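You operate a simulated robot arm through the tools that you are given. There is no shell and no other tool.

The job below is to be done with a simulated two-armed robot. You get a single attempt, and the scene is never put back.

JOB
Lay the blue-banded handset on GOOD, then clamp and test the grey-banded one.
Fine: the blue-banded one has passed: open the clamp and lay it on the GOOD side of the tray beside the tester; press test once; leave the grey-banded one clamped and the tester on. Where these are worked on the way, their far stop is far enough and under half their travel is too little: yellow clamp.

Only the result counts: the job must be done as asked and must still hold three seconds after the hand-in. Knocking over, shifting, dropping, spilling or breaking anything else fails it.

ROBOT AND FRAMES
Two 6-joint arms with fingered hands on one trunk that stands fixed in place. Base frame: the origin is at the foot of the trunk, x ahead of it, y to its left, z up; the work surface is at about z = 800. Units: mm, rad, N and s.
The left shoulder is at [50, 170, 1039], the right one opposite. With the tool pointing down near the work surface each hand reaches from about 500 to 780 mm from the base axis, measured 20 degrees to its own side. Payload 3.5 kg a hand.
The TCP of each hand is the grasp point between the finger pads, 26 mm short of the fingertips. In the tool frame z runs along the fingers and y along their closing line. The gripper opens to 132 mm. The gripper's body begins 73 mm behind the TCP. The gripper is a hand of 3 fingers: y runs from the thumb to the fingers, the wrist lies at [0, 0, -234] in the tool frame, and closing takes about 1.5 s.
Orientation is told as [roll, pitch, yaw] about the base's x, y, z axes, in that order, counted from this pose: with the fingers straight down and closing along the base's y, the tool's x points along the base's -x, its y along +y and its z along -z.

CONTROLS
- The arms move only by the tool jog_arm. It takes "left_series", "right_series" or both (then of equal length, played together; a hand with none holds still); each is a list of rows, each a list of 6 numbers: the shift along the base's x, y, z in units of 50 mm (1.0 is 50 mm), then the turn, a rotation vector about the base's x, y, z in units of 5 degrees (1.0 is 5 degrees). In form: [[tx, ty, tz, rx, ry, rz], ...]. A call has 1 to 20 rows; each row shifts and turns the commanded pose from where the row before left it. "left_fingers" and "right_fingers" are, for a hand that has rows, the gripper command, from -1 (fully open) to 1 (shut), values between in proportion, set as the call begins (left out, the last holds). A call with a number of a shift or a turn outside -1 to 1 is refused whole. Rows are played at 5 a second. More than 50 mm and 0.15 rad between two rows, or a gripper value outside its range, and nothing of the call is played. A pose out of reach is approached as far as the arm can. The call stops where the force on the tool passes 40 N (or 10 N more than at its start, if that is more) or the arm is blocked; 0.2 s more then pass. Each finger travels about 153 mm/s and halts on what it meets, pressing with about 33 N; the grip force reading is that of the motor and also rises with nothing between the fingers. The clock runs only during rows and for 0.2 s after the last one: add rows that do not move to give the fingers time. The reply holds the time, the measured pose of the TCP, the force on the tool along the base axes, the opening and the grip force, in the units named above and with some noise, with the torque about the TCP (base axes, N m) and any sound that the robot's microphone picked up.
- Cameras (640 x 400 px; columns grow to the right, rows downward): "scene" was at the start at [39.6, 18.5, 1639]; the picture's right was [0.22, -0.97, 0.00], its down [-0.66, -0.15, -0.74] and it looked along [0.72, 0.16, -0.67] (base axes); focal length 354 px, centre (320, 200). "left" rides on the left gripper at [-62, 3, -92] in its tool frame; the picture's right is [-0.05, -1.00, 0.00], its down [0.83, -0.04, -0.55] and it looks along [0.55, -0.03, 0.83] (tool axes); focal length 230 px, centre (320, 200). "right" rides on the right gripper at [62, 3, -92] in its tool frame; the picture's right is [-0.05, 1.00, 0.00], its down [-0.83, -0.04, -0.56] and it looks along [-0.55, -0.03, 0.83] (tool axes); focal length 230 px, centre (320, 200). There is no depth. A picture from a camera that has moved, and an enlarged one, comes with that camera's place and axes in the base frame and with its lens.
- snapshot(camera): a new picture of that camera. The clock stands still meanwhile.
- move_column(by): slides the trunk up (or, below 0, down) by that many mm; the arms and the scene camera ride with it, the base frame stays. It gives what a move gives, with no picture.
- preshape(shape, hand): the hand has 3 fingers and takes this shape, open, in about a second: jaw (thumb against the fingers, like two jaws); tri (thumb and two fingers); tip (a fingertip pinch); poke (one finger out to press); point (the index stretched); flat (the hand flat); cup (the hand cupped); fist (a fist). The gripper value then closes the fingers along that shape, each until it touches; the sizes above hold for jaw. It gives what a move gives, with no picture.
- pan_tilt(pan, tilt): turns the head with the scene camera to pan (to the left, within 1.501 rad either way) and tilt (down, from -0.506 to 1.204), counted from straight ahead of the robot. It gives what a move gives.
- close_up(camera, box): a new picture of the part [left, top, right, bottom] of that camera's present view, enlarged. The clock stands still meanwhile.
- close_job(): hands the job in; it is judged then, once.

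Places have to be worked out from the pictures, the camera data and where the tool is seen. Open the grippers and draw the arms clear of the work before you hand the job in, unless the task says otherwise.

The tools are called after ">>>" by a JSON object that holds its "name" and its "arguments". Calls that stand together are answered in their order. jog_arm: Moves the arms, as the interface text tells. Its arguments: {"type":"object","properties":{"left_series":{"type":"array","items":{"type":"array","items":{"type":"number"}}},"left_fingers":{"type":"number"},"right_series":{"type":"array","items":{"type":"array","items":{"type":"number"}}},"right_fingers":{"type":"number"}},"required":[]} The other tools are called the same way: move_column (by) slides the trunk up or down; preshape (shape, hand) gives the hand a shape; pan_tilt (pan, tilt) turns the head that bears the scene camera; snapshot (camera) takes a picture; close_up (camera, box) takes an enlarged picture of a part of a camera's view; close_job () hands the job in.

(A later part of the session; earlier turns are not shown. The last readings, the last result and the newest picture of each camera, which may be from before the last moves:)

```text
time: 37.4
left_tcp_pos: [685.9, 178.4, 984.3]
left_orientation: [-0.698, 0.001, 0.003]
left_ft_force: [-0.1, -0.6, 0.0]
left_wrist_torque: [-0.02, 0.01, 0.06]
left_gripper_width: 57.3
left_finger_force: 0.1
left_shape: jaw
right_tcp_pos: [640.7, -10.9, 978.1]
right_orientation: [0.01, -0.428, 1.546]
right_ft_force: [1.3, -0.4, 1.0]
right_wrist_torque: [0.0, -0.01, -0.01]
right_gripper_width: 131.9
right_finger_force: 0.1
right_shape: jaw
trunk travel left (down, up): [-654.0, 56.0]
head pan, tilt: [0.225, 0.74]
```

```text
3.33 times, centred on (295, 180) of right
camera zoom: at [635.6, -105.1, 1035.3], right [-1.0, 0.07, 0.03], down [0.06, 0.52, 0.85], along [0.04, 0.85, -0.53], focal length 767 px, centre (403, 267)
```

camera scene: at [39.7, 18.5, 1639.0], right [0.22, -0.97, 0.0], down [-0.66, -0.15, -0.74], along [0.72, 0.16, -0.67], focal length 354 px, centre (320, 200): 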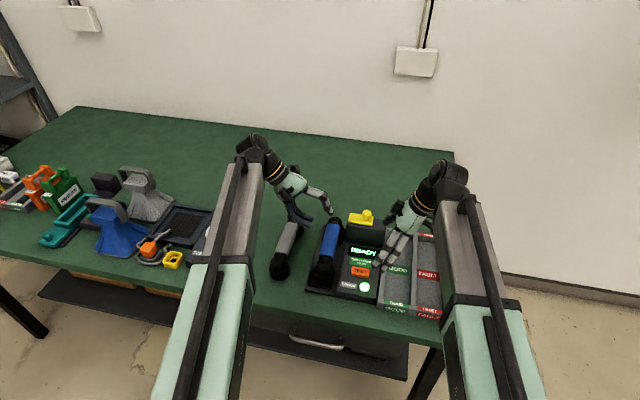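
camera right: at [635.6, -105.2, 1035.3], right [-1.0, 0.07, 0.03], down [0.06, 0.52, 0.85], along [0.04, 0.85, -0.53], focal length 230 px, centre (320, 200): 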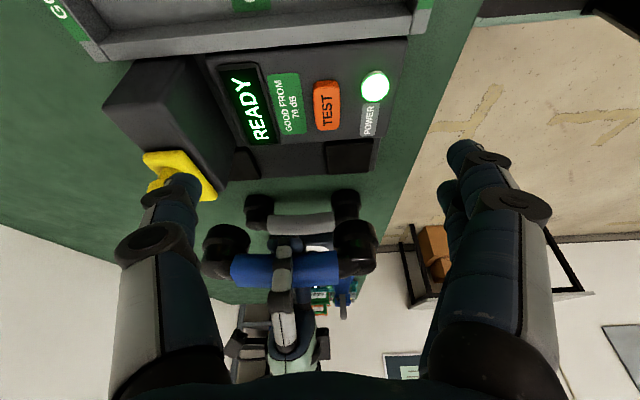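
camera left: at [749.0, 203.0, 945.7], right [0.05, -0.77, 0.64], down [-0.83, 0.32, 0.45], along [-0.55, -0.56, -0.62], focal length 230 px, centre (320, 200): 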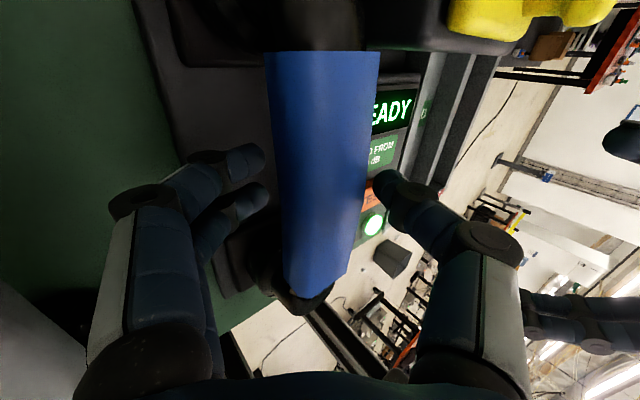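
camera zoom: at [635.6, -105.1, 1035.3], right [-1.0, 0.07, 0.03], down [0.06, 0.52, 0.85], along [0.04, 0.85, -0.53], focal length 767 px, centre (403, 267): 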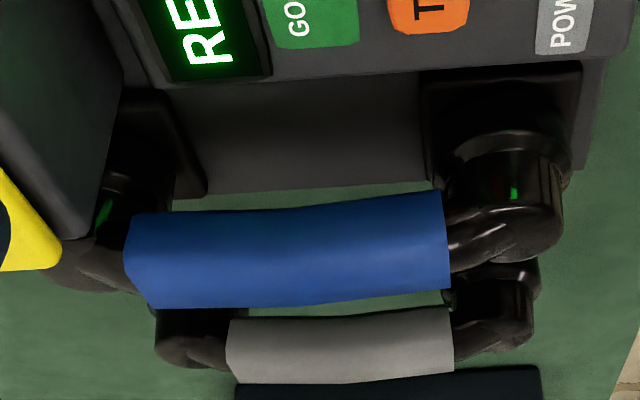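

Recovered: the blue handset is back upright on its pads. The jaw fingers hook inward when closing, which drags things toward the palm; I rotate the left hand back to vertical high above and test the "tip" pinch shape in the air.

>>> {"name": "jog_arm", "arguments": {"left_series": [[0, -0.09, 0.1, 1, 0, 0], [0, -0.09, 0.1, 1, 0, 0], [0, -0.09, 0.1, 1, 0, 0], [0, -0.09, 0.1, 1, 0, 0], [0, -0.09, 0.1, 1, 0, 0], [0, -0.09, 0.1, 1, 0, 0], [0, -0.09, 0.1, 1, 0, 0], [0, -0.09, 0.1, 1, 0, 0], [0, 0, 0, 0, 0, 0]], "left_fingers": -0.03}}

>>> {"name": "preshape", "arguments": {"shape": "tip", "hand": "left"}}

>>> {"name": "snapshot", "arguments": {"camera": "left"}}

>>> {"name": "snapshot", "arguments": {"camera": "right"}}

```text
time: 39.4
left_tcp_pos: [687.6, 142.2, 1022.7]
left_orientation: [0.001, 0.001, 0.001]
left_ft_force: [-0.1, -0.7, -0.7]
left_wrist_torque: [-0.01, 0.04, -0.01]
left_gripper_width: 67.7
left_finger_force: 0.1
left_shape: jaw
right_tcp_pos: [640.5, -11.6, 977.4]
right_orientation: [0.008, -0.427, 1.547]
right_ft_force: [-0.3, -0.3, 0.4]
right_wrist_torque: [0.0, -0.01, 0.01]
right_gripper_width: 131.9
right_finger_force: 0.0
right_shape: jaw
trunk travel left (down, up): [-654.0, 56.0]
head pan, tilt: [0.225, 0.74]
```

```text
time: 40.3
left_tcp_pos: [688.5, 142.8, 1023.0]
left_orientation: [0.001, 0.0, 0.0]
left_ft_force: [-0.4, 0.1, -0.5]
left_wrist_torque: [0.0, 0.01, 0.01]
left_gripper_width: 132.0
left_finger_force: 0.1
left_shape: tip
right_tcp_pos: [640.3, -11.8, 978.0]
right_orientation: [0.008, -0.429, 1.547]
right_ft_force: [-0.5, -0.4, -0.4]
right_wrist_torque: [0.04, 0.0, -0.02]
right_gripper_width: 132.0
right_finger_force: 0.1
right_shape: jaw
trunk travel left (down, up): [-654.0, 56.0]
head pan, tilt: [0.225, 0.74]
```

```text
taken
camera left: at [750.0, 146.3, 1114.7], right [0.05, -1.0, 0.0], down [-0.83, -0.04, 0.55], along [-0.55, -0.03, -0.83], focal length 230 px, centre (320, 200)
```

left: 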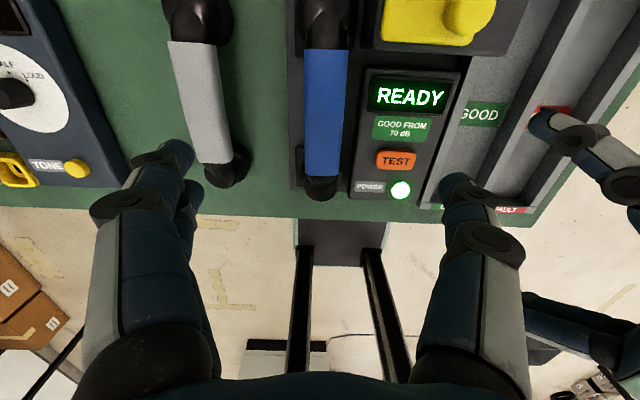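

```text
taken
camera right: at [635.5, -105.2, 1035.4], right [-1.0, 0.07, 0.03], down [0.06, 0.52, 0.85], along [0.04, 0.85, -0.53], focal length 230 px, centre (320, 200)
```

right: 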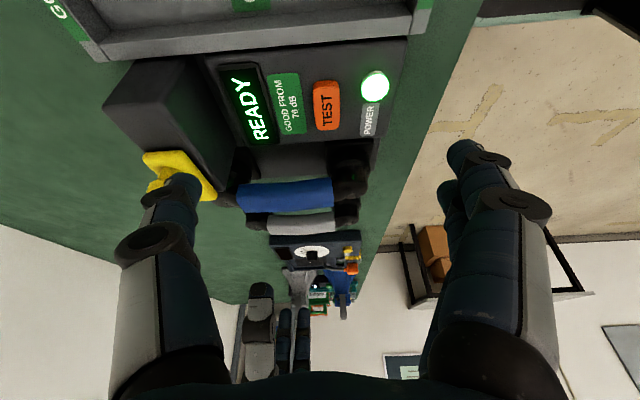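

I close the left hand to about 40 mm in the "tip" shape to see how the fingertips point.

>>> {"name": "jog_arm", "arguments": {"left_series": [[0, 0, 0, 0, 0, 0], [0, 0, 0, 0, 0, 0], [0, 0, 0, 0, 0, 0], [0, 0, 0, 0, 0, 0], [0, 0, 0, 0, 0, 0]], "left_fingers": 0.394}}

>>> {"name": "snapshot", "arguments": {"camera": "left"}}

>>> {"name": "close_up", "arguments": {"camera": "right", "box": [200, 250, 400, 400]}}

>>> {"name": "close_up", "arguments": {"camera": "scene", "box": [240, 120, 400, 260]}}

```text
time: 41.5
left_tcp_pos: [689.3, 141.0, 1022.8]
left_orientation: [-0.001, 0.0, 0.0]
left_ft_force: [-0.2, -0.1, -1.7]
left_wrist_torque: [0.06, 0.0, 0.01]
left_gripper_width: 40.3
left_finger_force: 0.0
left_shape: tip
right_tcp_pos: [640.4, -11.7, 977.1]
right_orientation: [0.008, -0.428, 1.545]
right_ft_force: [-0.2, -0.2, 0.2]
right_wrist_torque: [0.0, -0.02, 0.02]
right_gripper_width: 131.9
right_finger_force: 0.0
right_shape: jaw
trunk travel left (down, up): [-654.0, 56.0]
head pan, tilt: [0.225, 0.74]
```

```text
taken
camera left: at [749.9, 146.3, 1114.7], right [0.05, -1.0, 0.0], down [-0.83, -0.04, 0.55], along [-0.55, -0.03, -0.83], focal length 230 px, centre (320, 200)
```

left: 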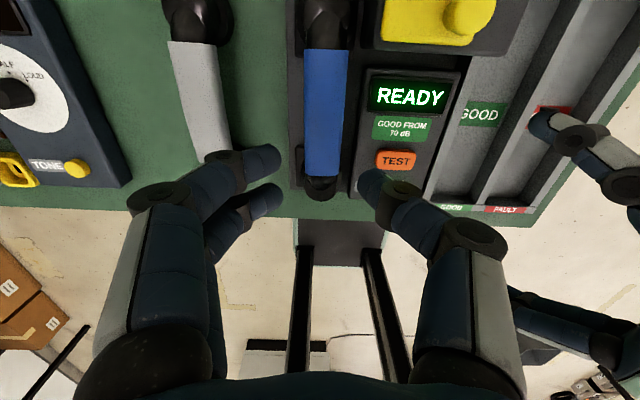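

```text
2.67 times, centred on (300, 325) of right
camera zoom: at [635.5, -105.2, 1035.4], right [-1.0, 0.07, 0.03], down [0.06, 0.52, 0.85], along [0.04, 0.85, -0.53], focal length 614 px, centre (373, -133)
```

zoom: 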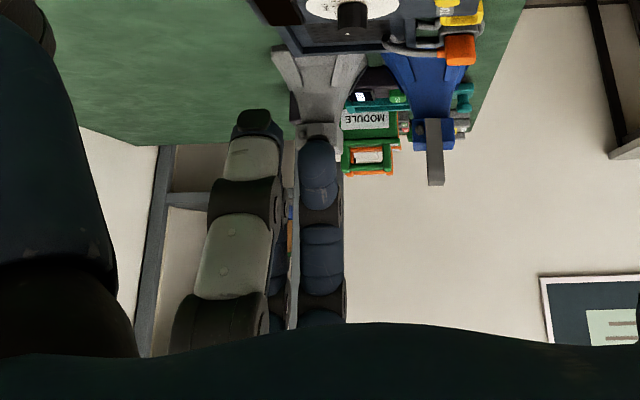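

```text
2.86 times, centred on (320, 190) of scene
camera zoom: at [39.6, 18.4, 1639.0], right [0.22, -0.97, 0.0], down [-0.66, -0.15, -0.74], along [0.72, 0.16, -0.67], focal length 1013 px, centre (320, 229)
```

zoom: 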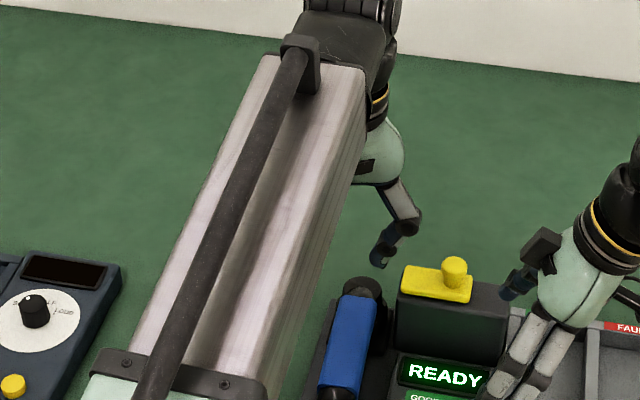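

Same hooked geometry as jaw. I test the "flat" shape, closed part way in the air, to see whether its fingers stay straight.

>>> {"name": "preshape", "arguments": {"shape": "flat", "hand": "left"}}

>>> {"name": "snapshot", "arguments": {"camera": "left"}}

>>> {"name": "jog_arm", "arguments": {"left_series": [[0, 0, 0, 0, 0, 0], [0, 0, 0, 0, 0, 0], [0, 0, 0, 0, 0, 0], [0, 0, 0, 0, 0, 0], [0, 0, 0, 0, 0, 0]], "left_fingers": 0.4}}

>>> {"name": "snapshot", "arguments": {"camera": "left"}}

```text
time: 42.4
left_tcp_pos: [688.6, 140.1, 1023.0]
left_orientation: [0.001, 0.0, 0.0]
left_ft_force: [-0.6, 0.6, -0.3]
left_wrist_torque: [0.0, -0.02, -0.01]
left_gripper_width: 0.0
left_finger_force: 0.1
left_shape: flat
right_tcp_pos: [640.7, -11.5, 978.3]
right_orientation: [0.008, -0.425, 1.547]
right_ft_force: [0.1, 0.0, 0.8]
right_wrist_torque: [0.02, -0.01, -0.03]
right_gripper_width: 131.8
right_finger_force: 0.0
right_shape: jaw
trunk travel left (down, up): [-654.0, 56.0]
head pan, tilt: [0.225, 0.74]
```

```text
taken
camera left: at [750.0, 146.3, 1114.7], right [0.05, -1.0, 0.0], down [-0.83, -0.04, 0.55], along [-0.55, -0.03, -0.83], focal length 230 px, centre (320, 200)
```

left: 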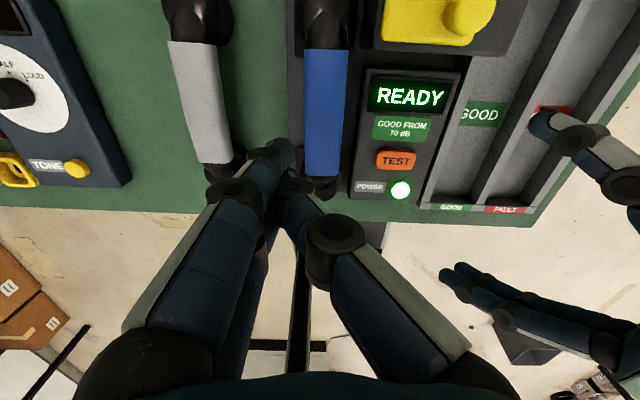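

```text
time: 43.6
left_tcp_pos: [688.0, 142.5, 1023.1]
left_orientation: [-0.001, -0.001, 0.0]
left_ft_force: [0.6, 0.4, -0.2]
left_wrist_torque: [-0.01, -0.01, 0.0]
left_gripper_width: 0.2
left_finger_force: 0.1
left_shape: flat
right_tcp_pos: [640.2, -11.3, 975.9]
right_orientation: [0.009, -0.426, 1.546]
right_ft_force: [-0.9, 0.4, -0.6]
right_wrist_torque: [0.03, -0.01, 0.0]
right_gripper_width: 132.0
right_finger_force: 0.1
right_shape: jaw
trunk travel left (down, up): [-654.0, 56.0]
head pan, tilt: [0.225, 0.74]
```

```text
taken
camera left: at [750.0, 146.3, 1114.7], right [0.05, -1.0, 0.0], down [-0.83, -0.04, 0.55], along [-0.55, -0.03, -0.83], focal length 230 px, centre (320, 200)
```

left: 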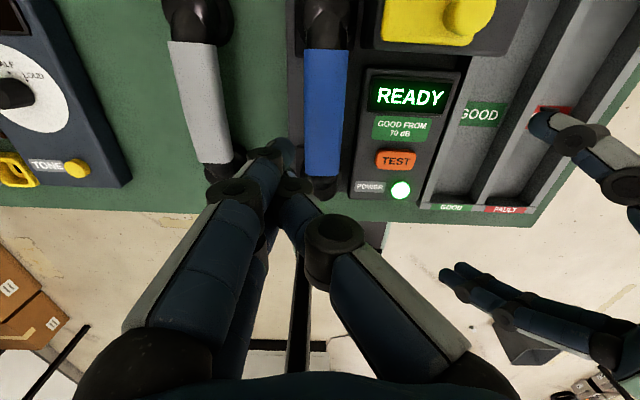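

"Flat" does not grip, so I will use the jaw's enveloping grip low on the handle (which had held fine at first). Before that I need the tray's exact wall and floor heights: I turn the right hand back to the default pose above the tray and restore the left hand to jaw.

>>> {"name": "preshape", "arguments": {"shape": "jaw", "hand": "left"}}

>>> {"name": "jog_arm", "arguments": {"right_series": [[0, -0.2, 0.5, -1, 0, 0], [0, -0.2, 0.5, -1, 0, 0], [0, -0.2, 0.5, -1, 0, 0], [0, -0.2, 0.4, -1, 0, 0], [0, -0.2, 0.2, -1, 0, 0], [0, -0.1, 0, 0, 0, -1], [0, -0.1, 0, 0, 0, -1], [0, -0.1, 0, 0, 0, -1], [0, -0.1, 0, 0, 0, -1], [0, -0.1, 0, 0, 0, -1], [0, -0.1, 0, 0, 0, -1], [0, 0, 0, 0, 0, -1], [0, 0, 0, 0, 0, -1], [0, 0, 0, 0, 0, -1], [0, 0, 0, 0, 0, -1]]}}

>>> {"name": "jog_arm", "arguments": {"right_series": [[0, 0, 0, 0, 0, -1], [0, 0, 0, 0, 0, -1], [0, 0, 0, 0, 0, -1], [0, 0, 0, 0, 0, -1], [0, 0, 0, 0, 0, -1], [0, 0, 0, 0, 0, -1], [0, 0, 0, 0, 0, -1], [0, 0, 0, 0, 0, -1], [0, 0, 0, 0, 0, 0]]}}

>>> {"name": "snapshot", "arguments": {"camera": "right"}}

```text
time: 44.5
left_tcp_pos: [688.3, 142.0, 1023.3]
left_orientation: [0.001, 0.001, -0.001]
left_ft_force: [0.4, -0.2, 0.1]
left_wrist_torque: [-0.02, 0.0, 0.0]
left_gripper_width: 132.0
left_finger_force: 0.0
left_shape: jaw
right_tcp_pos: [639.5, -11.2, 977.4]
right_orientation: [0.01, -0.428, 1.545]
right_ft_force: [0.1, 0.2, 0.5]
right_wrist_torque: [-0.03, -0.03, -0.02]
right_gripper_width: 131.8
right_finger_force: 0.1
right_shape: jaw
trunk travel left (down, up): [-654.0, 56.0]
head pan, tilt: [0.225, 0.74]
```

```text
time: 47.7
left_tcp_pos: [688.0, 143.3, 1023.0]
left_orientation: [0.001, 0.001, 0.0]
left_ft_force: [-0.6, 0.6, -1.7]
left_wrist_torque: [0.02, 0.0, -0.02]
left_gripper_width: 131.9
left_finger_force: 0.0
left_shape: jaw
right_tcp_pos: [639.7, -93.1, 1082.7]
right_orientation: [0.0, 0.001, 0.697]
right_ft_force: [0.5, 0.1, 0.5]
right_wrist_torque: [-0.05, -0.01, 0.01]
right_gripper_width: 131.6
right_finger_force: 0.1
right_shape: jaw
trunk travel left (down, up): [-654.0, 56.0]
head pan, tilt: [0.225, 0.74]
```

```text
time: 49.7
left_tcp_pos: [688.8, 142.3, 1023.0]
left_orientation: [-0.001, -0.001, 0.0]
left_ft_force: [0.4, 0.3, -0.1]
left_wrist_torque: [0.03, 0.0, -0.02]
left_gripper_width: 132.1
left_finger_force: 0.0
left_shape: jaw
right_tcp_pos: [642.1, -92.1, 1084.4]
right_orientation: [0.002, 0.0, 0.0]
right_ft_force: [-0.2, 0.3, 0.1]
right_wrist_torque: [-0.02, -0.01, -0.04]
right_gripper_width: 131.8
right_finger_force: 0.0
right_shape: jaw
trunk travel left (down, up): [-654.0, 56.0]
head pan, tilt: [0.225, 0.74]
```

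```text
taken
camera right: at [579.4, -88.8, 1174.8], right [0.05, 1.0, 0.0], down [0.83, -0.04, 0.56], along [0.55, -0.03, -0.83], focal length 230 px, centre (320, 200)
```

right: 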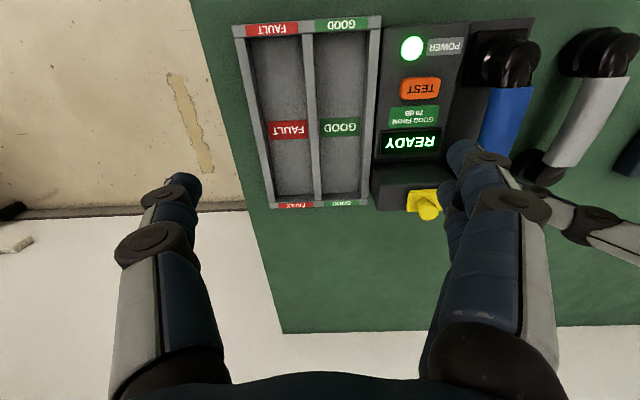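

I enlarge this view of the tray, then take a second one from lower down for stereo.

>>> {"name": "close_up", "arguments": {"camera": "right", "box": [225, 5, 395, 215]}}

>>> {"name": "jog_arm", "arguments": {"right_series": [[-0.2, 0.3, -0.8, 0, 0, 0], [-0.2, 0.3, -0.8, 0, 0, 0], [-0.2, 0, -0.8, 0, 0, 0], [0, 0, 0, 0, 0, 0]]}}

>>> {"name": "snapshot", "arguments": {"camera": "right"}}

```text
1.90 times, centred on (310, 110) of right
camera zoom: at [579.4, -88.8, 1174.8], right [0.05, 1.0, 0.0], down [0.83, -0.04, 0.56], along [0.55, -0.03, -0.83], focal length 438 px, centre (339, 371)
```

zoom: 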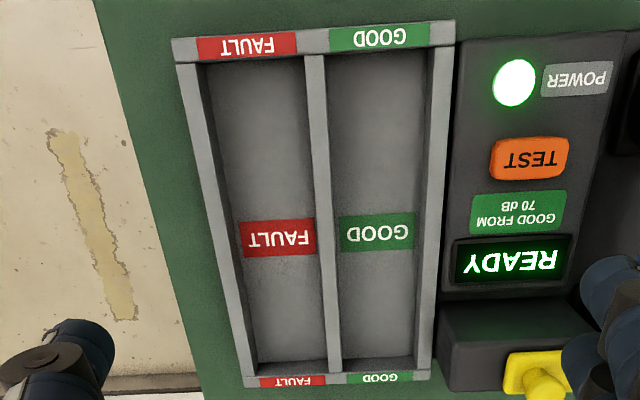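

```text
time: 50.7
left_tcp_pos: [687.9, 141.5, 1023.0]
left_orientation: [0.0, -0.001, 0.0]
left_ft_force: [0.5, -0.3, 0.5]
left_wrist_torque: [-0.01, -0.01, -0.01]
left_gripper_width: 131.8
left_finger_force: 0.0
left_shape: jaw
right_tcp_pos: [612.0, -63.6, 960.9]
right_orientation: [0.0, -0.001, 0.0]
right_ft_force: [0.3, 0.2, -0.2]
right_wrist_torque: [-0.01, -0.02, 0.01]
right_gripper_width: 132.1
right_finger_force: 0.0
right_shape: jaw
trunk travel left (down, up): [-654.0, 56.0]
head pan, tilt: [0.225, 0.74]
```

```text
taken
camera right: at [550.0, -60.6, 1053.0], right [0.05, 1.0, 0.0], down [0.83, -0.04, 0.56], along [0.55, -0.03, -0.83], focal length 230 px, centre (320, 200)
```

right: 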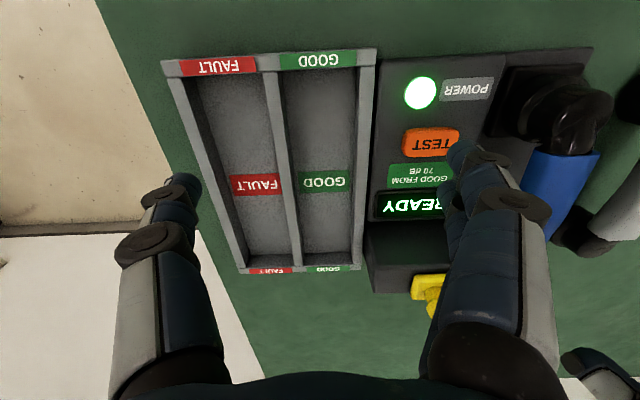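

>>> {"name": "close_up", "arguments": {"camera": "right", "box": [150, 30, 400, 290]}}

>>> {"name": "close_up", "arguments": {"camera": "right", "box": [255, 230, 385, 300]}}

>>> {"name": "close_up", "arguments": {"camera": "right", "box": [255, 30, 385, 110]}}

```text
1.54 times, centred on (275, 160) of right
camera zoom: at [550.0, -60.6, 1053.0], right [0.05, 1.0, 0.0], down [0.83, -0.04, 0.56], along [0.55, -0.03, -0.83], focal length 354 px, centre (389, 262)
```

zoom: 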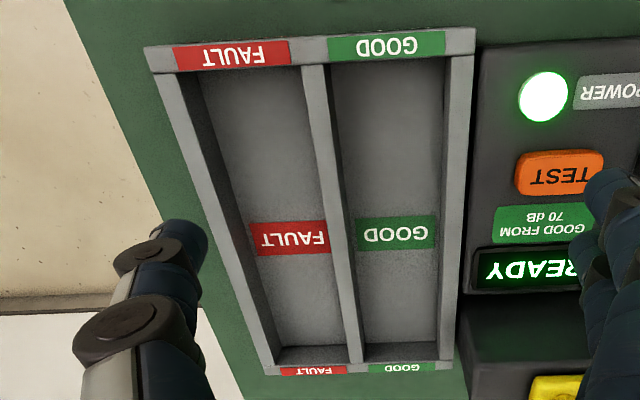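

```text
4.92 times, centred on (320, 265) of right
camera zoom: at [550.0, -60.6, 1053.0], right [0.05, 1.0, 0.0], down [0.83, -0.04, 0.56], along [0.55, -0.03, -0.83], focal length 1133 px, centre (320, -120)
```

zoom: 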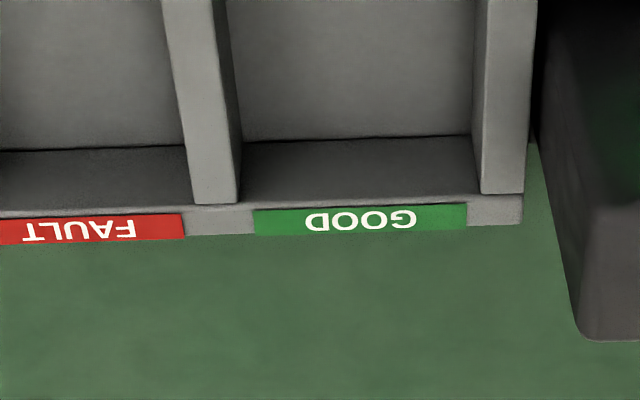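

```text
4.92 times, centred on (320, 70) of right
camera zoom: at [550.0, -60.6, 1053.0], right [0.05, 1.0, 0.0], down [0.83, -0.04, 0.56], along [0.55, -0.03, -0.83], focal length 1133 px, centre (320, 840)
```

zoom: 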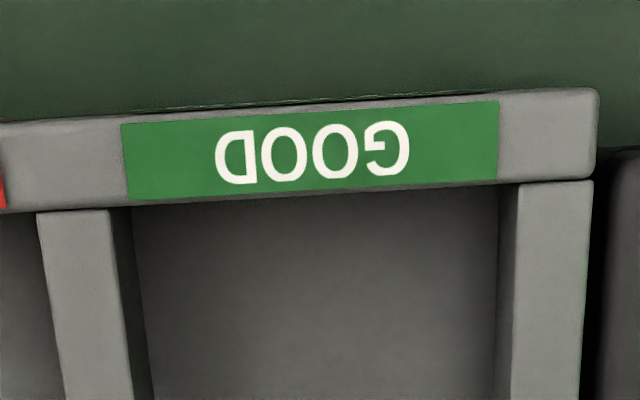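

The tray's inside depth is about 24 mm (rim z≈834, floor z≈810), GOOD spans y -97 to -28 (centre -62.4) and x 565–806. In it the handle's underside would clear the rim, so an enveloping grip can be released there. Now I re-measure the blue handset with the left camera.

>>> {"name": "snapshot", "arguments": {"camera": "left"}}

>>> {"name": "close_up", "arguments": {"camera": "left", "box": [160, 0, 400, 220]}}

```text
taken
camera left: at [749.9, 146.4, 1114.7], right [0.05, -1.0, 0.0], down [-0.83, -0.04, 0.55], along [-0.55, -0.03, -0.83], focal length 230 px, centre (320, 200)
```

left: 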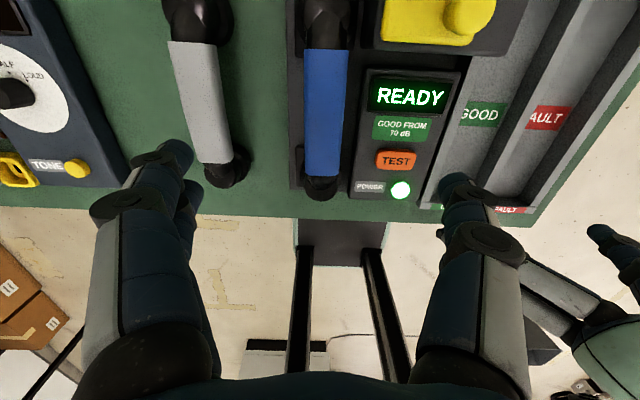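

```text
1.82 times, centred on (280, 110) of left
camera zoom: at [749.9, 146.4, 1114.7], right [0.05, -1.0, 0.0], down [-0.83, -0.04, 0.55], along [-0.55, -0.03, -0.83], focal length 418 px, centre (393, 364)
```

zoom: 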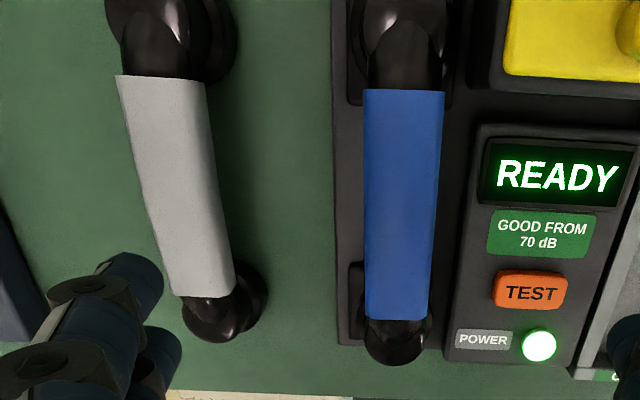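

The blue handset is essentially back where it was (handle centre about (688, 139.5), yaw +1.5°). I park the right hand to the right with its camera watching the tray, and bring the left hand over the handle with 68 mm opening.

>>> {"name": "jog_arm", "arguments": {"right_series": [[-0.13, -0.4, 0.6, 0, 0, 1], [-0.13, -0.4, 0.6, 0, 0, 1], [-0.13, -0.4, 0.6, 0, 0, 1], [-0.13, -0.5, 0.5, 0, 0, 1], [-0.13, -0.5, 0.3, 0, 0, 1], [-0.13, -0.5, 0.2, 0, 0, 1], [-0.13, -0.6, 0, 0, 0, 1], [-0.13, -0.6, 0, 0, 0, 1]], "left_series": [[0, 0, 0, 0, 0, 0.3], [-0.1, -0.025, -0.3, 0, 0, 0], [-0.1, -0.025, -0.3, 0, 0, 0], [0, 0, -0.4, 0, 0, 0], [0, 0, -0.4, 0, 0, 0], [0, 0, -0.4, 0, 0, 0], [0, 0, -0.4, 0, 0, 0], [0, 0, 0, 0, 0, 0]], "left_fingers": -0.03}}

>>> {"name": "snapshot", "arguments": {"camera": "left"}}

>>> {"name": "snapshot", "arguments": {"camera": "right"}}

```text
time: 52.5
left_tcp_pos: [676.2, 139.9, 911.8]
left_orientation: [0.0, 0.001, 0.027]
left_ft_force: [-0.3, 0.1, -0.6]
left_wrist_torque: [0.0, 0.0, -0.01]
left_gripper_width: 68.8
left_finger_force: 0.0
left_shape: jaw
right_tcp_pos: [559.3, -258.6, 1102.2]
right_orientation: [0.001, 0.0, 0.701]
right_ft_force: [-0.3, 0.4, 0.0]
right_wrist_torque: [0.0, -0.01, 0.01]
right_gripper_width: 131.8
right_finger_force: 0.1
right_shape: jaw
trunk travel left (down, up): [-654.0, 56.0]
head pan, tilt: [0.225, 0.74]
```

```text
taken
camera left: at [738.0, 146.2, 1003.5], right [0.08, -1.0, 0.0], down [-0.83, -0.07, 0.55], along [-0.55, -0.04, -0.83], focal length 230 px, centre (320, 200)
```

left: 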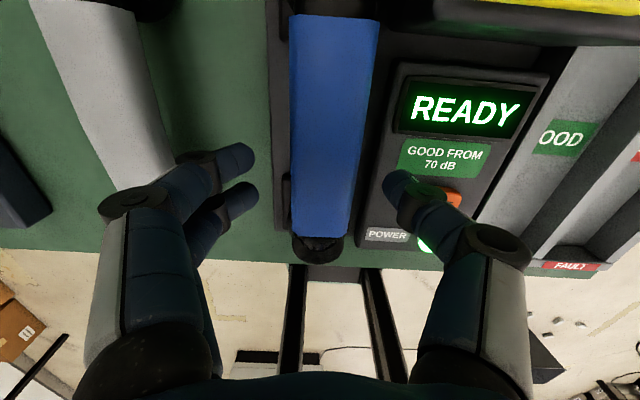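

```text
taken
camera right: at [509.7, -294.9, 1194.8], right [-0.6, 0.8, 0.0], down [0.66, 0.5, 0.56], along [0.44, 0.34, -0.83], focal length 230 px, centre (320, 200)
```

right: 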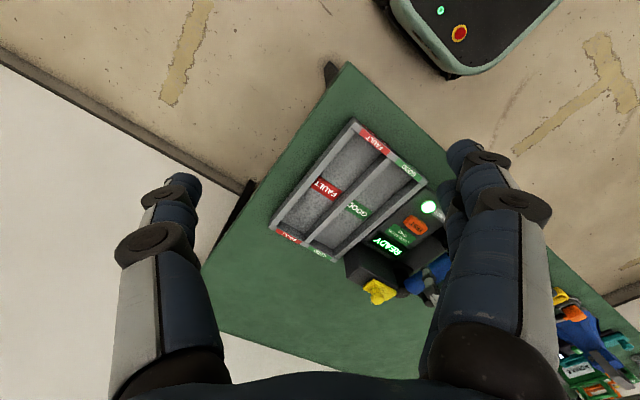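

The handle is centred between the fingers. I lower to TCP z≈864.

>>> {"name": "jog_arm", "arguments": {"left_series": [[0, 0, -0.4, 0, 0, 0], [0, 0, -0.3, 0, 0, 0], [0, 0, -0.25, 0, 0, 0], [0, 0, 0, 0, 0, 0]]}}

>>> {"name": "snapshot", "arguments": {"camera": "left"}}

```text
time: 53.5
left_tcp_pos: [678.1, 138.6, 864.9]
left_orientation: [0.001, 0.0, 0.027]
left_ft_force: [-1.2, 0.2, 1.0]
left_wrist_torque: [0.0, 0.02, 0.02]
left_gripper_width: 68.6
left_finger_force: 0.0
left_shape: jaw
right_tcp_pos: [558.8, -256.2, 1103.6]
right_orientation: [-0.001, -0.001, 0.698]
right_ft_force: [-0.1, 0.2, 0.1]
right_wrist_torque: [0.03, 0.0, 0.0]
right_gripper_width: 132.1
right_finger_force: 0.1
right_shape: jaw
trunk travel left (down, up): [-654.0, 56.0]
head pan, tilt: [0.225, 0.74]
```

```text
taken
camera left: at [739.3, 145.7, 957.2], right [0.08, -1.0, 0.0], down [-0.83, -0.07, 0.55], along [-0.55, -0.04, -0.83], focal length 230 px, centre (320, 200)
```

left: 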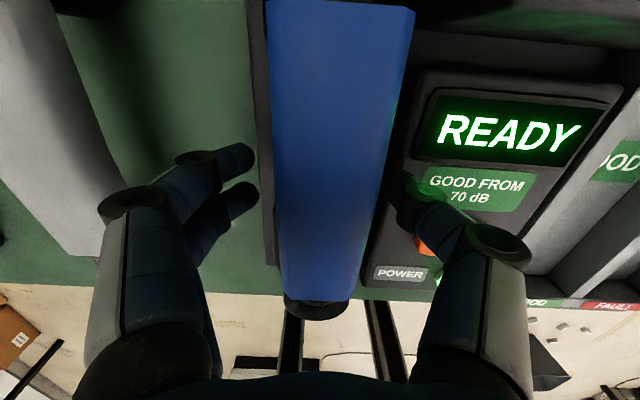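

Centred. I close the fingers around the handle.

>>> {"name": "jog_arm", "arguments": {"left_series": [[0, 0, 0, 0, 0, 0], [0, 0, 0, 0, 0, 0], [0, 0, 0, 0, 0, 0], [0, 0, 0, 0, 0, 0], [0, 0, 0, 0, 0, 0], [0, 0, 0, 0, 0, 0]], "left_fingers": 1}}

>>> {"name": "snapshot", "arguments": {"camera": "left"}}

>>> {"name": "close_up", "arguments": {"camera": "scene", "box": [280, 190, 400, 310]}}

```text
time: 54.9
left_tcp_pos: [678.6, 139.6, 864.9]
left_orientation: [-0.001, 0.0, 0.025]
left_ft_force: [-0.2, -0.8, -2.2]
left_wrist_torque: [0.03, 0.02, -0.02]
left_gripper_width: 10.8
left_finger_force: 32.9
left_shape: jaw
right_tcp_pos: [559.6, -256.9, 1102.7]
right_orientation: [0.0, 0.0, 0.698]
right_ft_force: [0.0, -0.1, 0.0]
right_wrist_torque: [-0.01, 0.02, 0.01]
right_gripper_width: 132.0
right_finger_force: 0.1
right_shape: jaw
trunk travel left (down, up): [-654.0, 56.0]
head pan, tilt: [0.225, 0.74]
```

```text
taken
camera left: at [739.4, 145.7, 957.3], right [0.08, -1.0, 0.0], down [-0.83, -0.07, 0.56], along [-0.55, -0.04, -0.83], focal length 230 px, centre (320, 200)
```

left: 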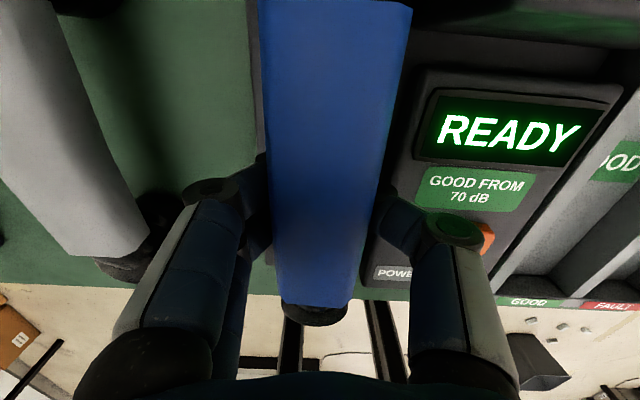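

```text
3.33 times, centred on (340, 250) of scene
camera zoom: at [39.9, 18.5, 1639.0], right [0.22, -0.97, 0.0], down [-0.66, -0.15, -0.74], along [0.72, 0.16, -0.68], focal length 1181 px, centre (253, 33)
```

zoom: 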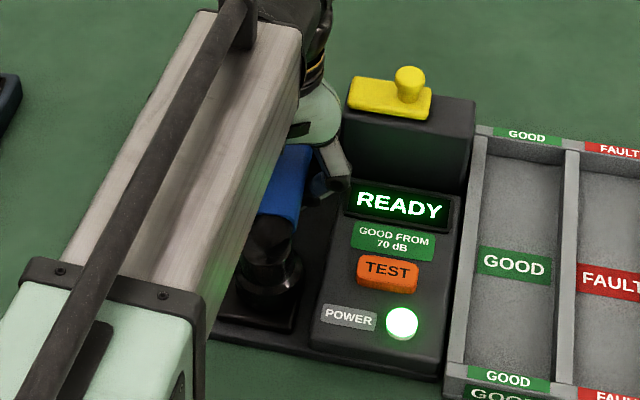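

Stable, upright grip (10.8 mm at the tips, weight about 2.2 N on the hand). I lift gently 25 mm and check.

>>> {"name": "jog_arm", "arguments": {"left_series": [[0, 0, 0.15, 0, 0, 0], [0, 0, 0.15, 0, 0, 0], [0, 0, 0.2, 0, 0, 0], [0, 0, 0, 0, 0, 0]]}}

>>> {"name": "snapshot", "arguments": {"camera": "left"}}

>>> {"name": "close_up", "arguments": {"camera": "scene", "box": [280, 190, 400, 310]}}

```text
time: 55.9
left_tcp_pos: [677.2, 139.9, 889.5]
left_orientation: [-0.002, -0.001, 0.026]
left_ft_force: [0.3, -0.1, -2.5]
left_wrist_torque: [-0.03, 0.02, -0.01]
left_gripper_width: 10.8
left_finger_force: 32.7
left_shape: jaw
right_tcp_pos: [560.8, -256.1, 1103.1]
right_orientation: [0.001, -0.001, 0.698]
right_ft_force: [0.5, 0.0, -0.1]
right_wrist_torque: [-0.02, -0.02, 0.02]
right_gripper_width: 131.8
right_finger_force: 0.1
right_shape: jaw
trunk travel left (down, up): [-654.0, 56.0]
head pan, tilt: [0.225, 0.74]
```

```text
taken
camera left: at [739.2, 146.7, 982.3], right [0.08, -1.0, 0.0], down [-0.83, -0.07, 0.56], along [-0.55, -0.04, -0.83], focal length 230 px, centre (320, 200)
```

left: 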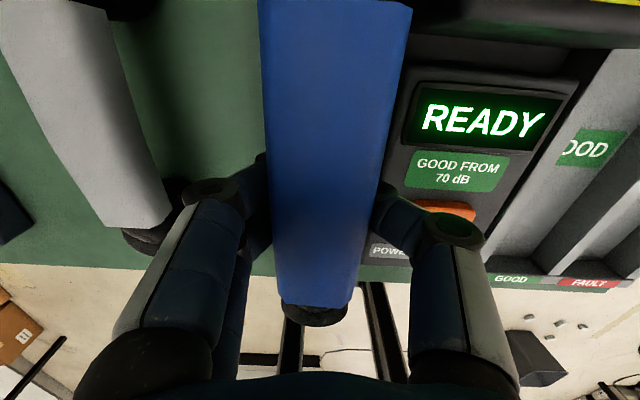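

```text
3.33 times, centred on (340, 250) of scene
camera zoom: at [39.9, 18.5, 1639.0], right [0.22, -0.97, 0.0], down [-0.66, -0.15, -0.74], along [0.72, 0.16, -0.68], focal length 1181 px, centre (253, 33)
```

zoom: 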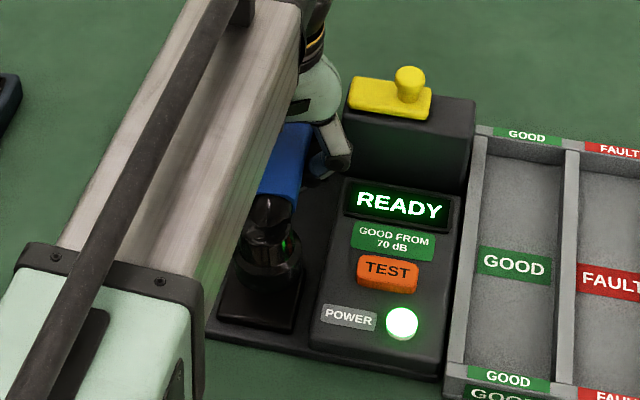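

Lifted level. I raise to z≈935, pull back 60 mm so the earpiece clears the clamp block, then cross to y≈-62 above the tray.

>>> {"name": "jog_arm", "arguments": {"left_series": [[0, 0, 0.46, 0, 0, 0], [0, 0, 0.46, 0, 0, 0], [-0.4, 0, 0, 0, 0, 0], [-0.4, 0, 0, 0, 0, 0], [-0.4, 0, 0, 0, 0, 0], [0, -0.5, 0, 0, 0, -0.1], [0, -0.5, 0, 0, 0, -0.1], [0, -0.5, 0, 0, 0, -0.1], [0, -0.5, 0, 0, 0, 0], [0, -0.5, 0, 0, 0, 0], [0, -0.5, 0, 0, 0, 0], [0, -0.5, 0, 0, 0, 0], [0, -0.54, 0, 0, 0, 0], [0, 0, 0, 0, 0, 0]]}}

>>> {"name": "snapshot", "arguments": {"camera": "left"}}

>>> {"name": "snapshot", "arguments": {"camera": "right"}}

>>> {"name": "snapshot", "arguments": {"camera": "scene"}}

```text
time: 58.9
left_tcp_pos: [616.6, -63.0, 934.7]
left_orientation: [0.001, 0.0, 0.002]
left_ft_force: [0.7, -0.1, -2.3]
left_wrist_torque: [0.02, 0.02, 0.01]
left_gripper_width: 10.9
left_finger_force: 32.9
left_shape: jaw
right_tcp_pos: [559.4, -258.0, 1103.1]
right_orientation: [0.001, 0.001, 0.698]
right_ft_force: [0.8, -0.2, 0.0]
right_wrist_torque: [0.0, 0.03, -0.01]
right_gripper_width: 132.2
right_finger_force: 0.2
right_shape: jaw
trunk travel left (down, up): [-654.0, 56.0]
head pan, tilt: [0.225, 0.74]
```

```text
taken
camera left: at [677.5, -57.9, 1027.2], right [0.05, -1.0, 0.0], down [-0.83, -0.04, 0.56], along [-0.55, -0.03, -0.83], focal length 230 px, centre (320, 200)
```

left: 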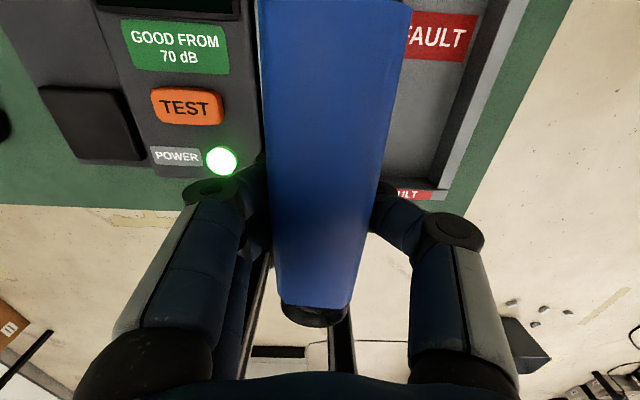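

```text
taken
camera right: at [510.1, -294.2, 1194.7], right [-0.6, 0.8, 0.0], down [0.66, 0.5, 0.56], along [0.44, 0.33, -0.83], focal length 230 px, centre (320, 200)
```

right: 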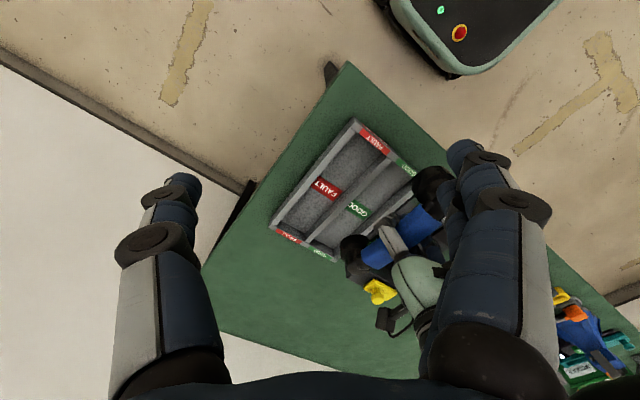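

```text
taken
camera scene: at [39.8, 18.6, 1639.0], right [0.22, -0.97, 0.0], down [-0.66, -0.15, -0.74], along [0.72, 0.16, -0.68], focal length 354 px, centre (320, 200)
```

scene: 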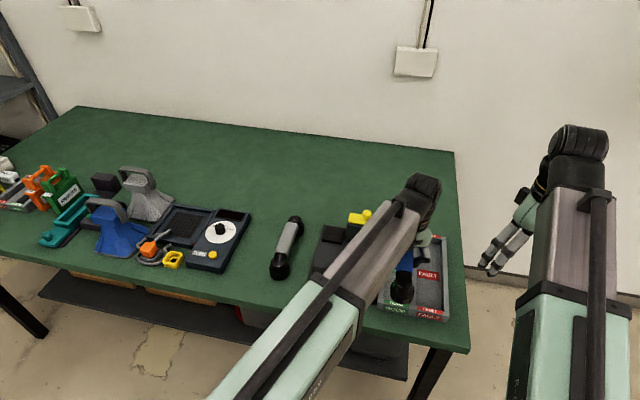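

The handset is level above the tray's near part. I move forward 60 mm to bring it over the GOOD compartment and lower to z≈900, then check alignment.

>>> {"name": "jog_arm", "arguments": {"left_series": [[0.4, 0, 0, 0, 0, 0], [0.4, 0, 0, 0, 0, 0], [0.4, 0, -0.1, 0, 0, 0], [0, 0, -0.3, 0, 0, 0], [0, 0, -0.3, 0, 0, 0], [0, 0, 0, 0, 0, 0]]}}

>>> {"name": "snapshot", "arguments": {"camera": "right"}}

>>> {"name": "close_up", "arguments": {"camera": "right", "box": [260, 110, 460, 280]}}

>>> {"name": "close_up", "arguments": {"camera": "scene", "box": [340, 190, 480, 330]}}

>>> {"name": "snapshot", "arguments": {"camera": "left"}}

```text
time: 60.3
left_tcp_pos: [676.3, -62.8, 899.8]
left_orientation: [-0.001, -0.001, -0.001]
left_ft_force: [-0.3, -0.3, -2.3]
left_wrist_torque: [-0.01, 0.02, 0.03]
left_gripper_width: 11.0
left_finger_force: 33.4
left_shape: jaw
right_tcp_pos: [559.1, -258.1, 1102.8]
right_orientation: [0.0, -0.002, 0.698]
right_ft_force: [0.4, 0.0, -0.3]
right_wrist_torque: [0.02, 0.01, -0.02]
right_gripper_width: 132.0
right_finger_force: 0.0
right_shape: jaw
trunk travel left (down, up): [-654.0, 56.0]
head pan, tilt: [0.225, 0.74]
```

```text
taken
camera right: at [510.0, -294.4, 1194.7], right [-0.6, 0.8, 0.0], down [0.66, 0.5, 0.56], along [0.44, 0.33, -0.83], focal length 230 px, centre (320, 200)
```

right: 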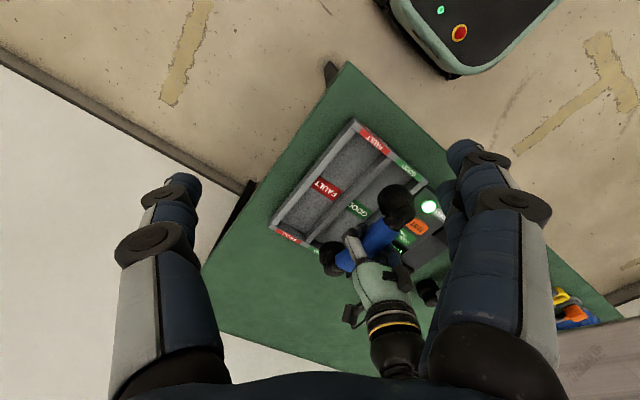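

```text
2.35 times, centred on (360, 195) of right
camera zoom: at [510.0, -294.4, 1194.7], right [-0.6, 0.8, 0.0], down [0.66, 0.5, 0.56], along [0.44, 0.33, -0.83], focal length 541 px, centre (226, 212)
```

zoom: 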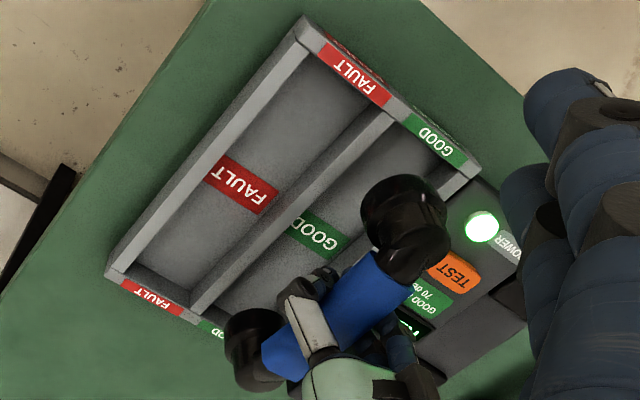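

```text
2.86 times, centred on (410, 260) of scene
camera zoom: at [39.7, 18.4, 1639.0], right [0.22, -0.97, 0.0], down [-0.66, -0.15, -0.74], along [0.72, 0.16, -0.67], focal length 1013 px, centre (63, 29)
```

zoom: 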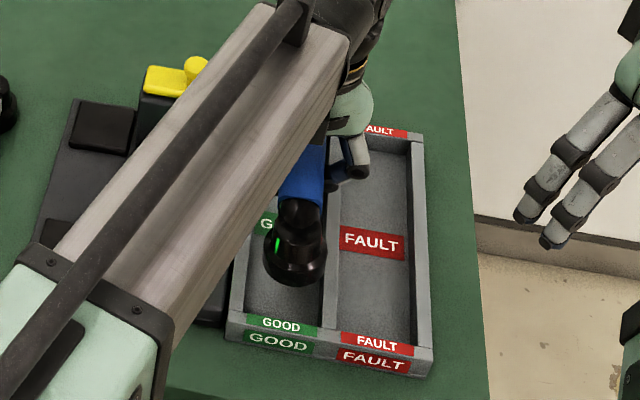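

```text
taken
camera left: at [738.7, -57.6, 992.6], right [0.05, -1.0, 0.0], down [-0.83, -0.04, 0.55], along [-0.55, -0.03, -0.83], focal length 230 px, centre (320, 200)
```

left: 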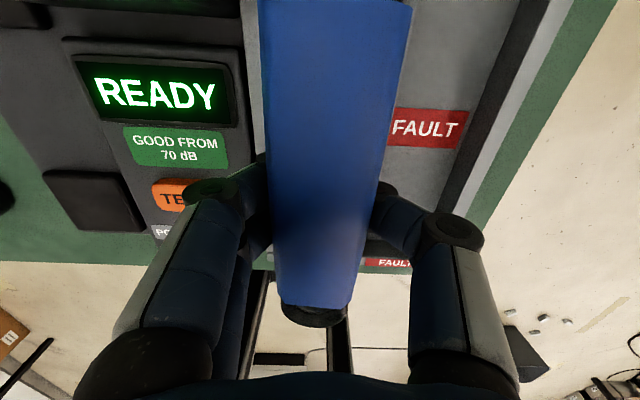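

The near disc appears about 7 mm too far toward -y relative to the handle (slight roll) and the handset is about 6 mm too far in x. I zoom in on the near end to confirm the roll.

>>> {"name": "close_up", "arguments": {"camera": "scene", "box": [385, 235, 445, 320]}}

>>> {"name": "close_up", "arguments": {"camera": "right", "box": [315, 160, 415, 290]}}

```text
4.71 times, centred on (415, 278) of scene
camera zoom: at [39.7, 18.4, 1639.0], right [0.22, -0.97, 0.0], down [-0.66, -0.15, -0.74], along [0.72, 0.16, -0.67], focal length 1668 px, centre (-127, -165)
```

zoom: 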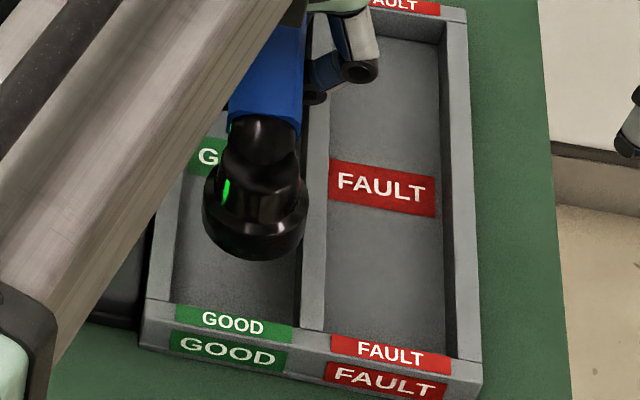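

```text
3.08 times, centred on (365, 225) of right
camera zoom: at [510.0, -294.4, 1194.7], right [-0.6, 0.8, 0.0], down [0.66, 0.5, 0.56], along [0.44, 0.33, -0.83], focal length 708 px, centre (182, 123)
```

zoom: 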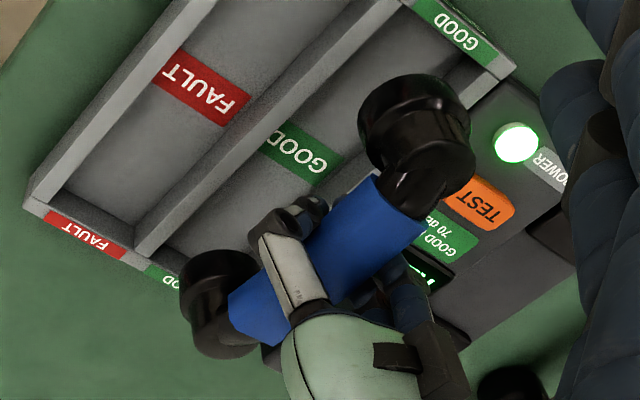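

The estimates differ by a few mm; I take a compromise (5 mm back in x, 2.5 mm to +y) and lower slowly: contact near TCP 876 would mean the rim, near 852 the floor.

>>> {"name": "jog_arm", "arguments": {"left_series": [[-0.1, 0.05, 0, 0, 0, 0], [0, 0, -0.2, 0, 0, 0], [0, 0, -0.2, 0, 0, 0], [0, 0, -0.1, 0, 0, 0], [0, 0, -0.1, 0, 0, 0], [0, 0, 0, 0, 0, 0]]}}

>>> {"name": "close_up", "arguments": {"camera": "scene", "box": [385, 235, 445, 320]}}

>>> {"name": "close_up", "arguments": {"camera": "right", "box": [295, 140, 425, 290]}}

```text
time: 61.7
left_tcp_pos: [672.5, -60.6, 871.2]
left_orientation: [-0.001, 0.0, 0.0]
left_ft_force: [0.1, -0.1, -3.7]
left_wrist_torque: [0.0, 0.04, 0.01]
left_gripper_width: 10.6
left_finger_force: 33.3
left_shape: jaw
right_tcp_pos: [559.3, -257.5, 1102.1]
right_orientation: [-0.001, 0.0, 0.699]
right_ft_force: [-0.3, -0.1, -0.7]
right_wrist_torque: [0.04, -0.01, 0.02]
right_gripper_width: 131.8
right_finger_force: 0.0
right_shape: jaw
trunk travel left (down, up): [-654.0, 56.0]
head pan, tilt: [0.225, 0.74]
```

```text
4.71 times, centred on (415, 278) of scene
camera zoom: at [39.8, 18.4, 1639.0], right [0.22, -0.97, 0.0], down [-0.66, -0.15, -0.74], along [0.72, 0.16, -0.67], focal length 1668 px, centre (-127, -165)
```

zoom: 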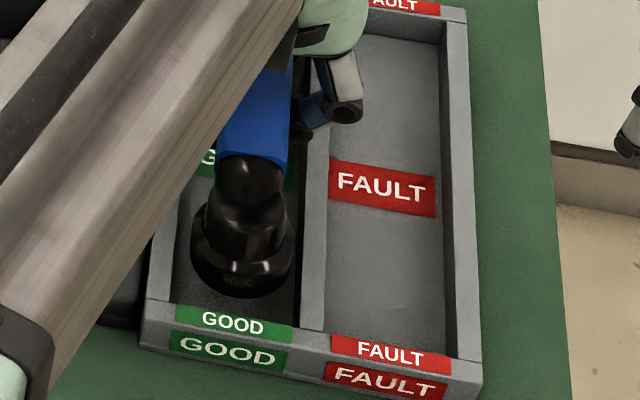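

```text
2.67 times, centred on (360, 215) of right
camera zoom: at [510.1, -294.4, 1194.6], right [-0.6, 0.8, 0.0], down [0.66, 0.5, 0.56], along [0.44, 0.33, -0.83], focal length 614 px, centre (213, 160)
```

zoom: 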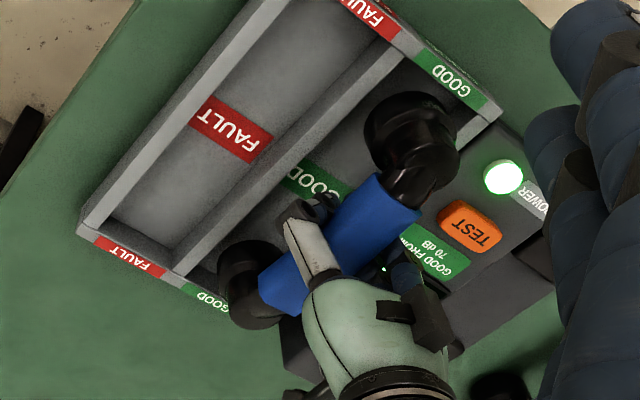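

The discs are inside the compartment walls with no contact. I continue down in small steps toward the floor.

>>> {"name": "jog_arm", "arguments": {"left_series": [[0, 0, -0.08, 0, 0, 0], [0, 0, -0.08, 0, 0, 0], [0, 0, -0.08, 0, 0, 0], [0, 0, 0, 0, 0, 0]]}}

>>> {"name": "close_up", "arguments": {"camera": "scene", "box": [385, 235, 445, 320]}}

```text
time: 62.7
left_tcp_pos: [672.1, -59.5, 858.3]
left_orientation: [0.0, -0.001, -0.001]
left_ft_force: [0.2, 0.7, -1.8]
left_wrist_torque: [0.02, 0.03, 0.0]
left_gripper_width: 10.6
left_finger_force: 33.1
left_shape: jaw
right_tcp_pos: [558.3, -257.5, 1102.7]
right_orientation: [-0.001, 0.0, 0.698]
right_ft_force: [-1.1, 0.2, -0.3]
right_wrist_torque: [0.01, -0.01, 0.0]
right_gripper_width: 131.7
right_finger_force: 0.0
right_shape: jaw
trunk travel left (down, up): [-654.0, 56.0]
head pan, tilt: [0.225, 0.74]
```

```text
4.71 times, centred on (415, 278) of scene
camera zoom: at [39.8, 18.4, 1639.0], right [0.22, -0.97, 0.0], down [-0.66, -0.15, -0.74], along [0.72, 0.16, -0.68], focal length 1668 px, centre (-127, -165)
```

zoom: 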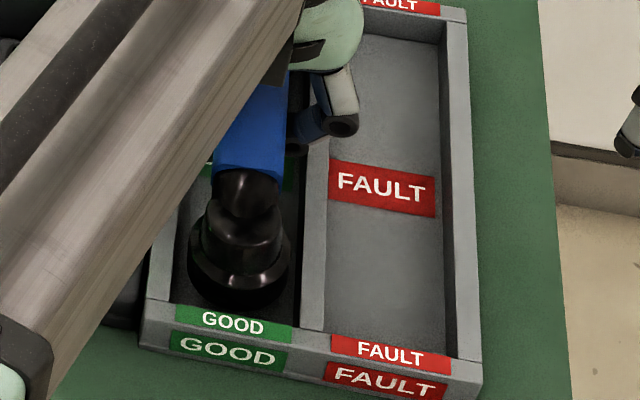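

Still free, about 6 mm above the floor. I step down 2 mm at a time.

>>> {"name": "jog_arm", "arguments": {"left_series": [[0, 0, -0.05, 0, 0, 0], [0, 0, 0, 0, 0, 0]]}}

>>> {"name": "jog_arm", "arguments": {"left_series": [[0, 0, -0.05, 0, 0, 0], [0, 0, 0, 0, 0, 0]]}}

```text
time: 63.3
left_tcp_pos: [671.8, -60.6, 856.7]
left_orientation: [-0.001, -0.001, 0.0]
left_ft_force: [-0.2, -0.4, -3.1]
left_wrist_torque: [0.04, 0.03, 0.01]
left_gripper_width: 10.8
left_finger_force: 33.5
left_shape: jaw
right_tcp_pos: [559.6, -257.1, 1100.6]
right_orientation: [-0.001, 0.0, 0.698]
right_ft_force: [0.1, 0.0, 1.4]
right_wrist_torque: [-0.02, -0.01, -0.04]
right_gripper_width: 131.7
right_finger_force: 0.1
right_shape: jaw
trunk travel left (down, up): [-654.0, 56.0]
head pan, tilt: [0.225, 0.74]
```

```text
time: 63.9
left_tcp_pos: [672.9, -60.0, 852.2]
left_orientation: [-0.002, 0.0, 0.001]
left_ft_force: [0.1, 0.5, -2.9]
left_wrist_torque: [0.0, 0.0, 0.02]
left_gripper_width: 10.9
left_finger_force: 33.1
left_shape: jaw
right_tcp_pos: [560.1, -257.7, 1103.0]
right_orientation: [0.001, 0.0, 0.698]
right_ft_force: [-0.1, 0.6, -0.1]
right_wrist_torque: [0.01, -0.04, -0.03]
right_gripper_width: 131.9
right_finger_force: 0.1
right_shape: jaw
trunk travel left (down, up): [-654.0, 56.0]
head pan, tilt: [0.225, 0.74]
```

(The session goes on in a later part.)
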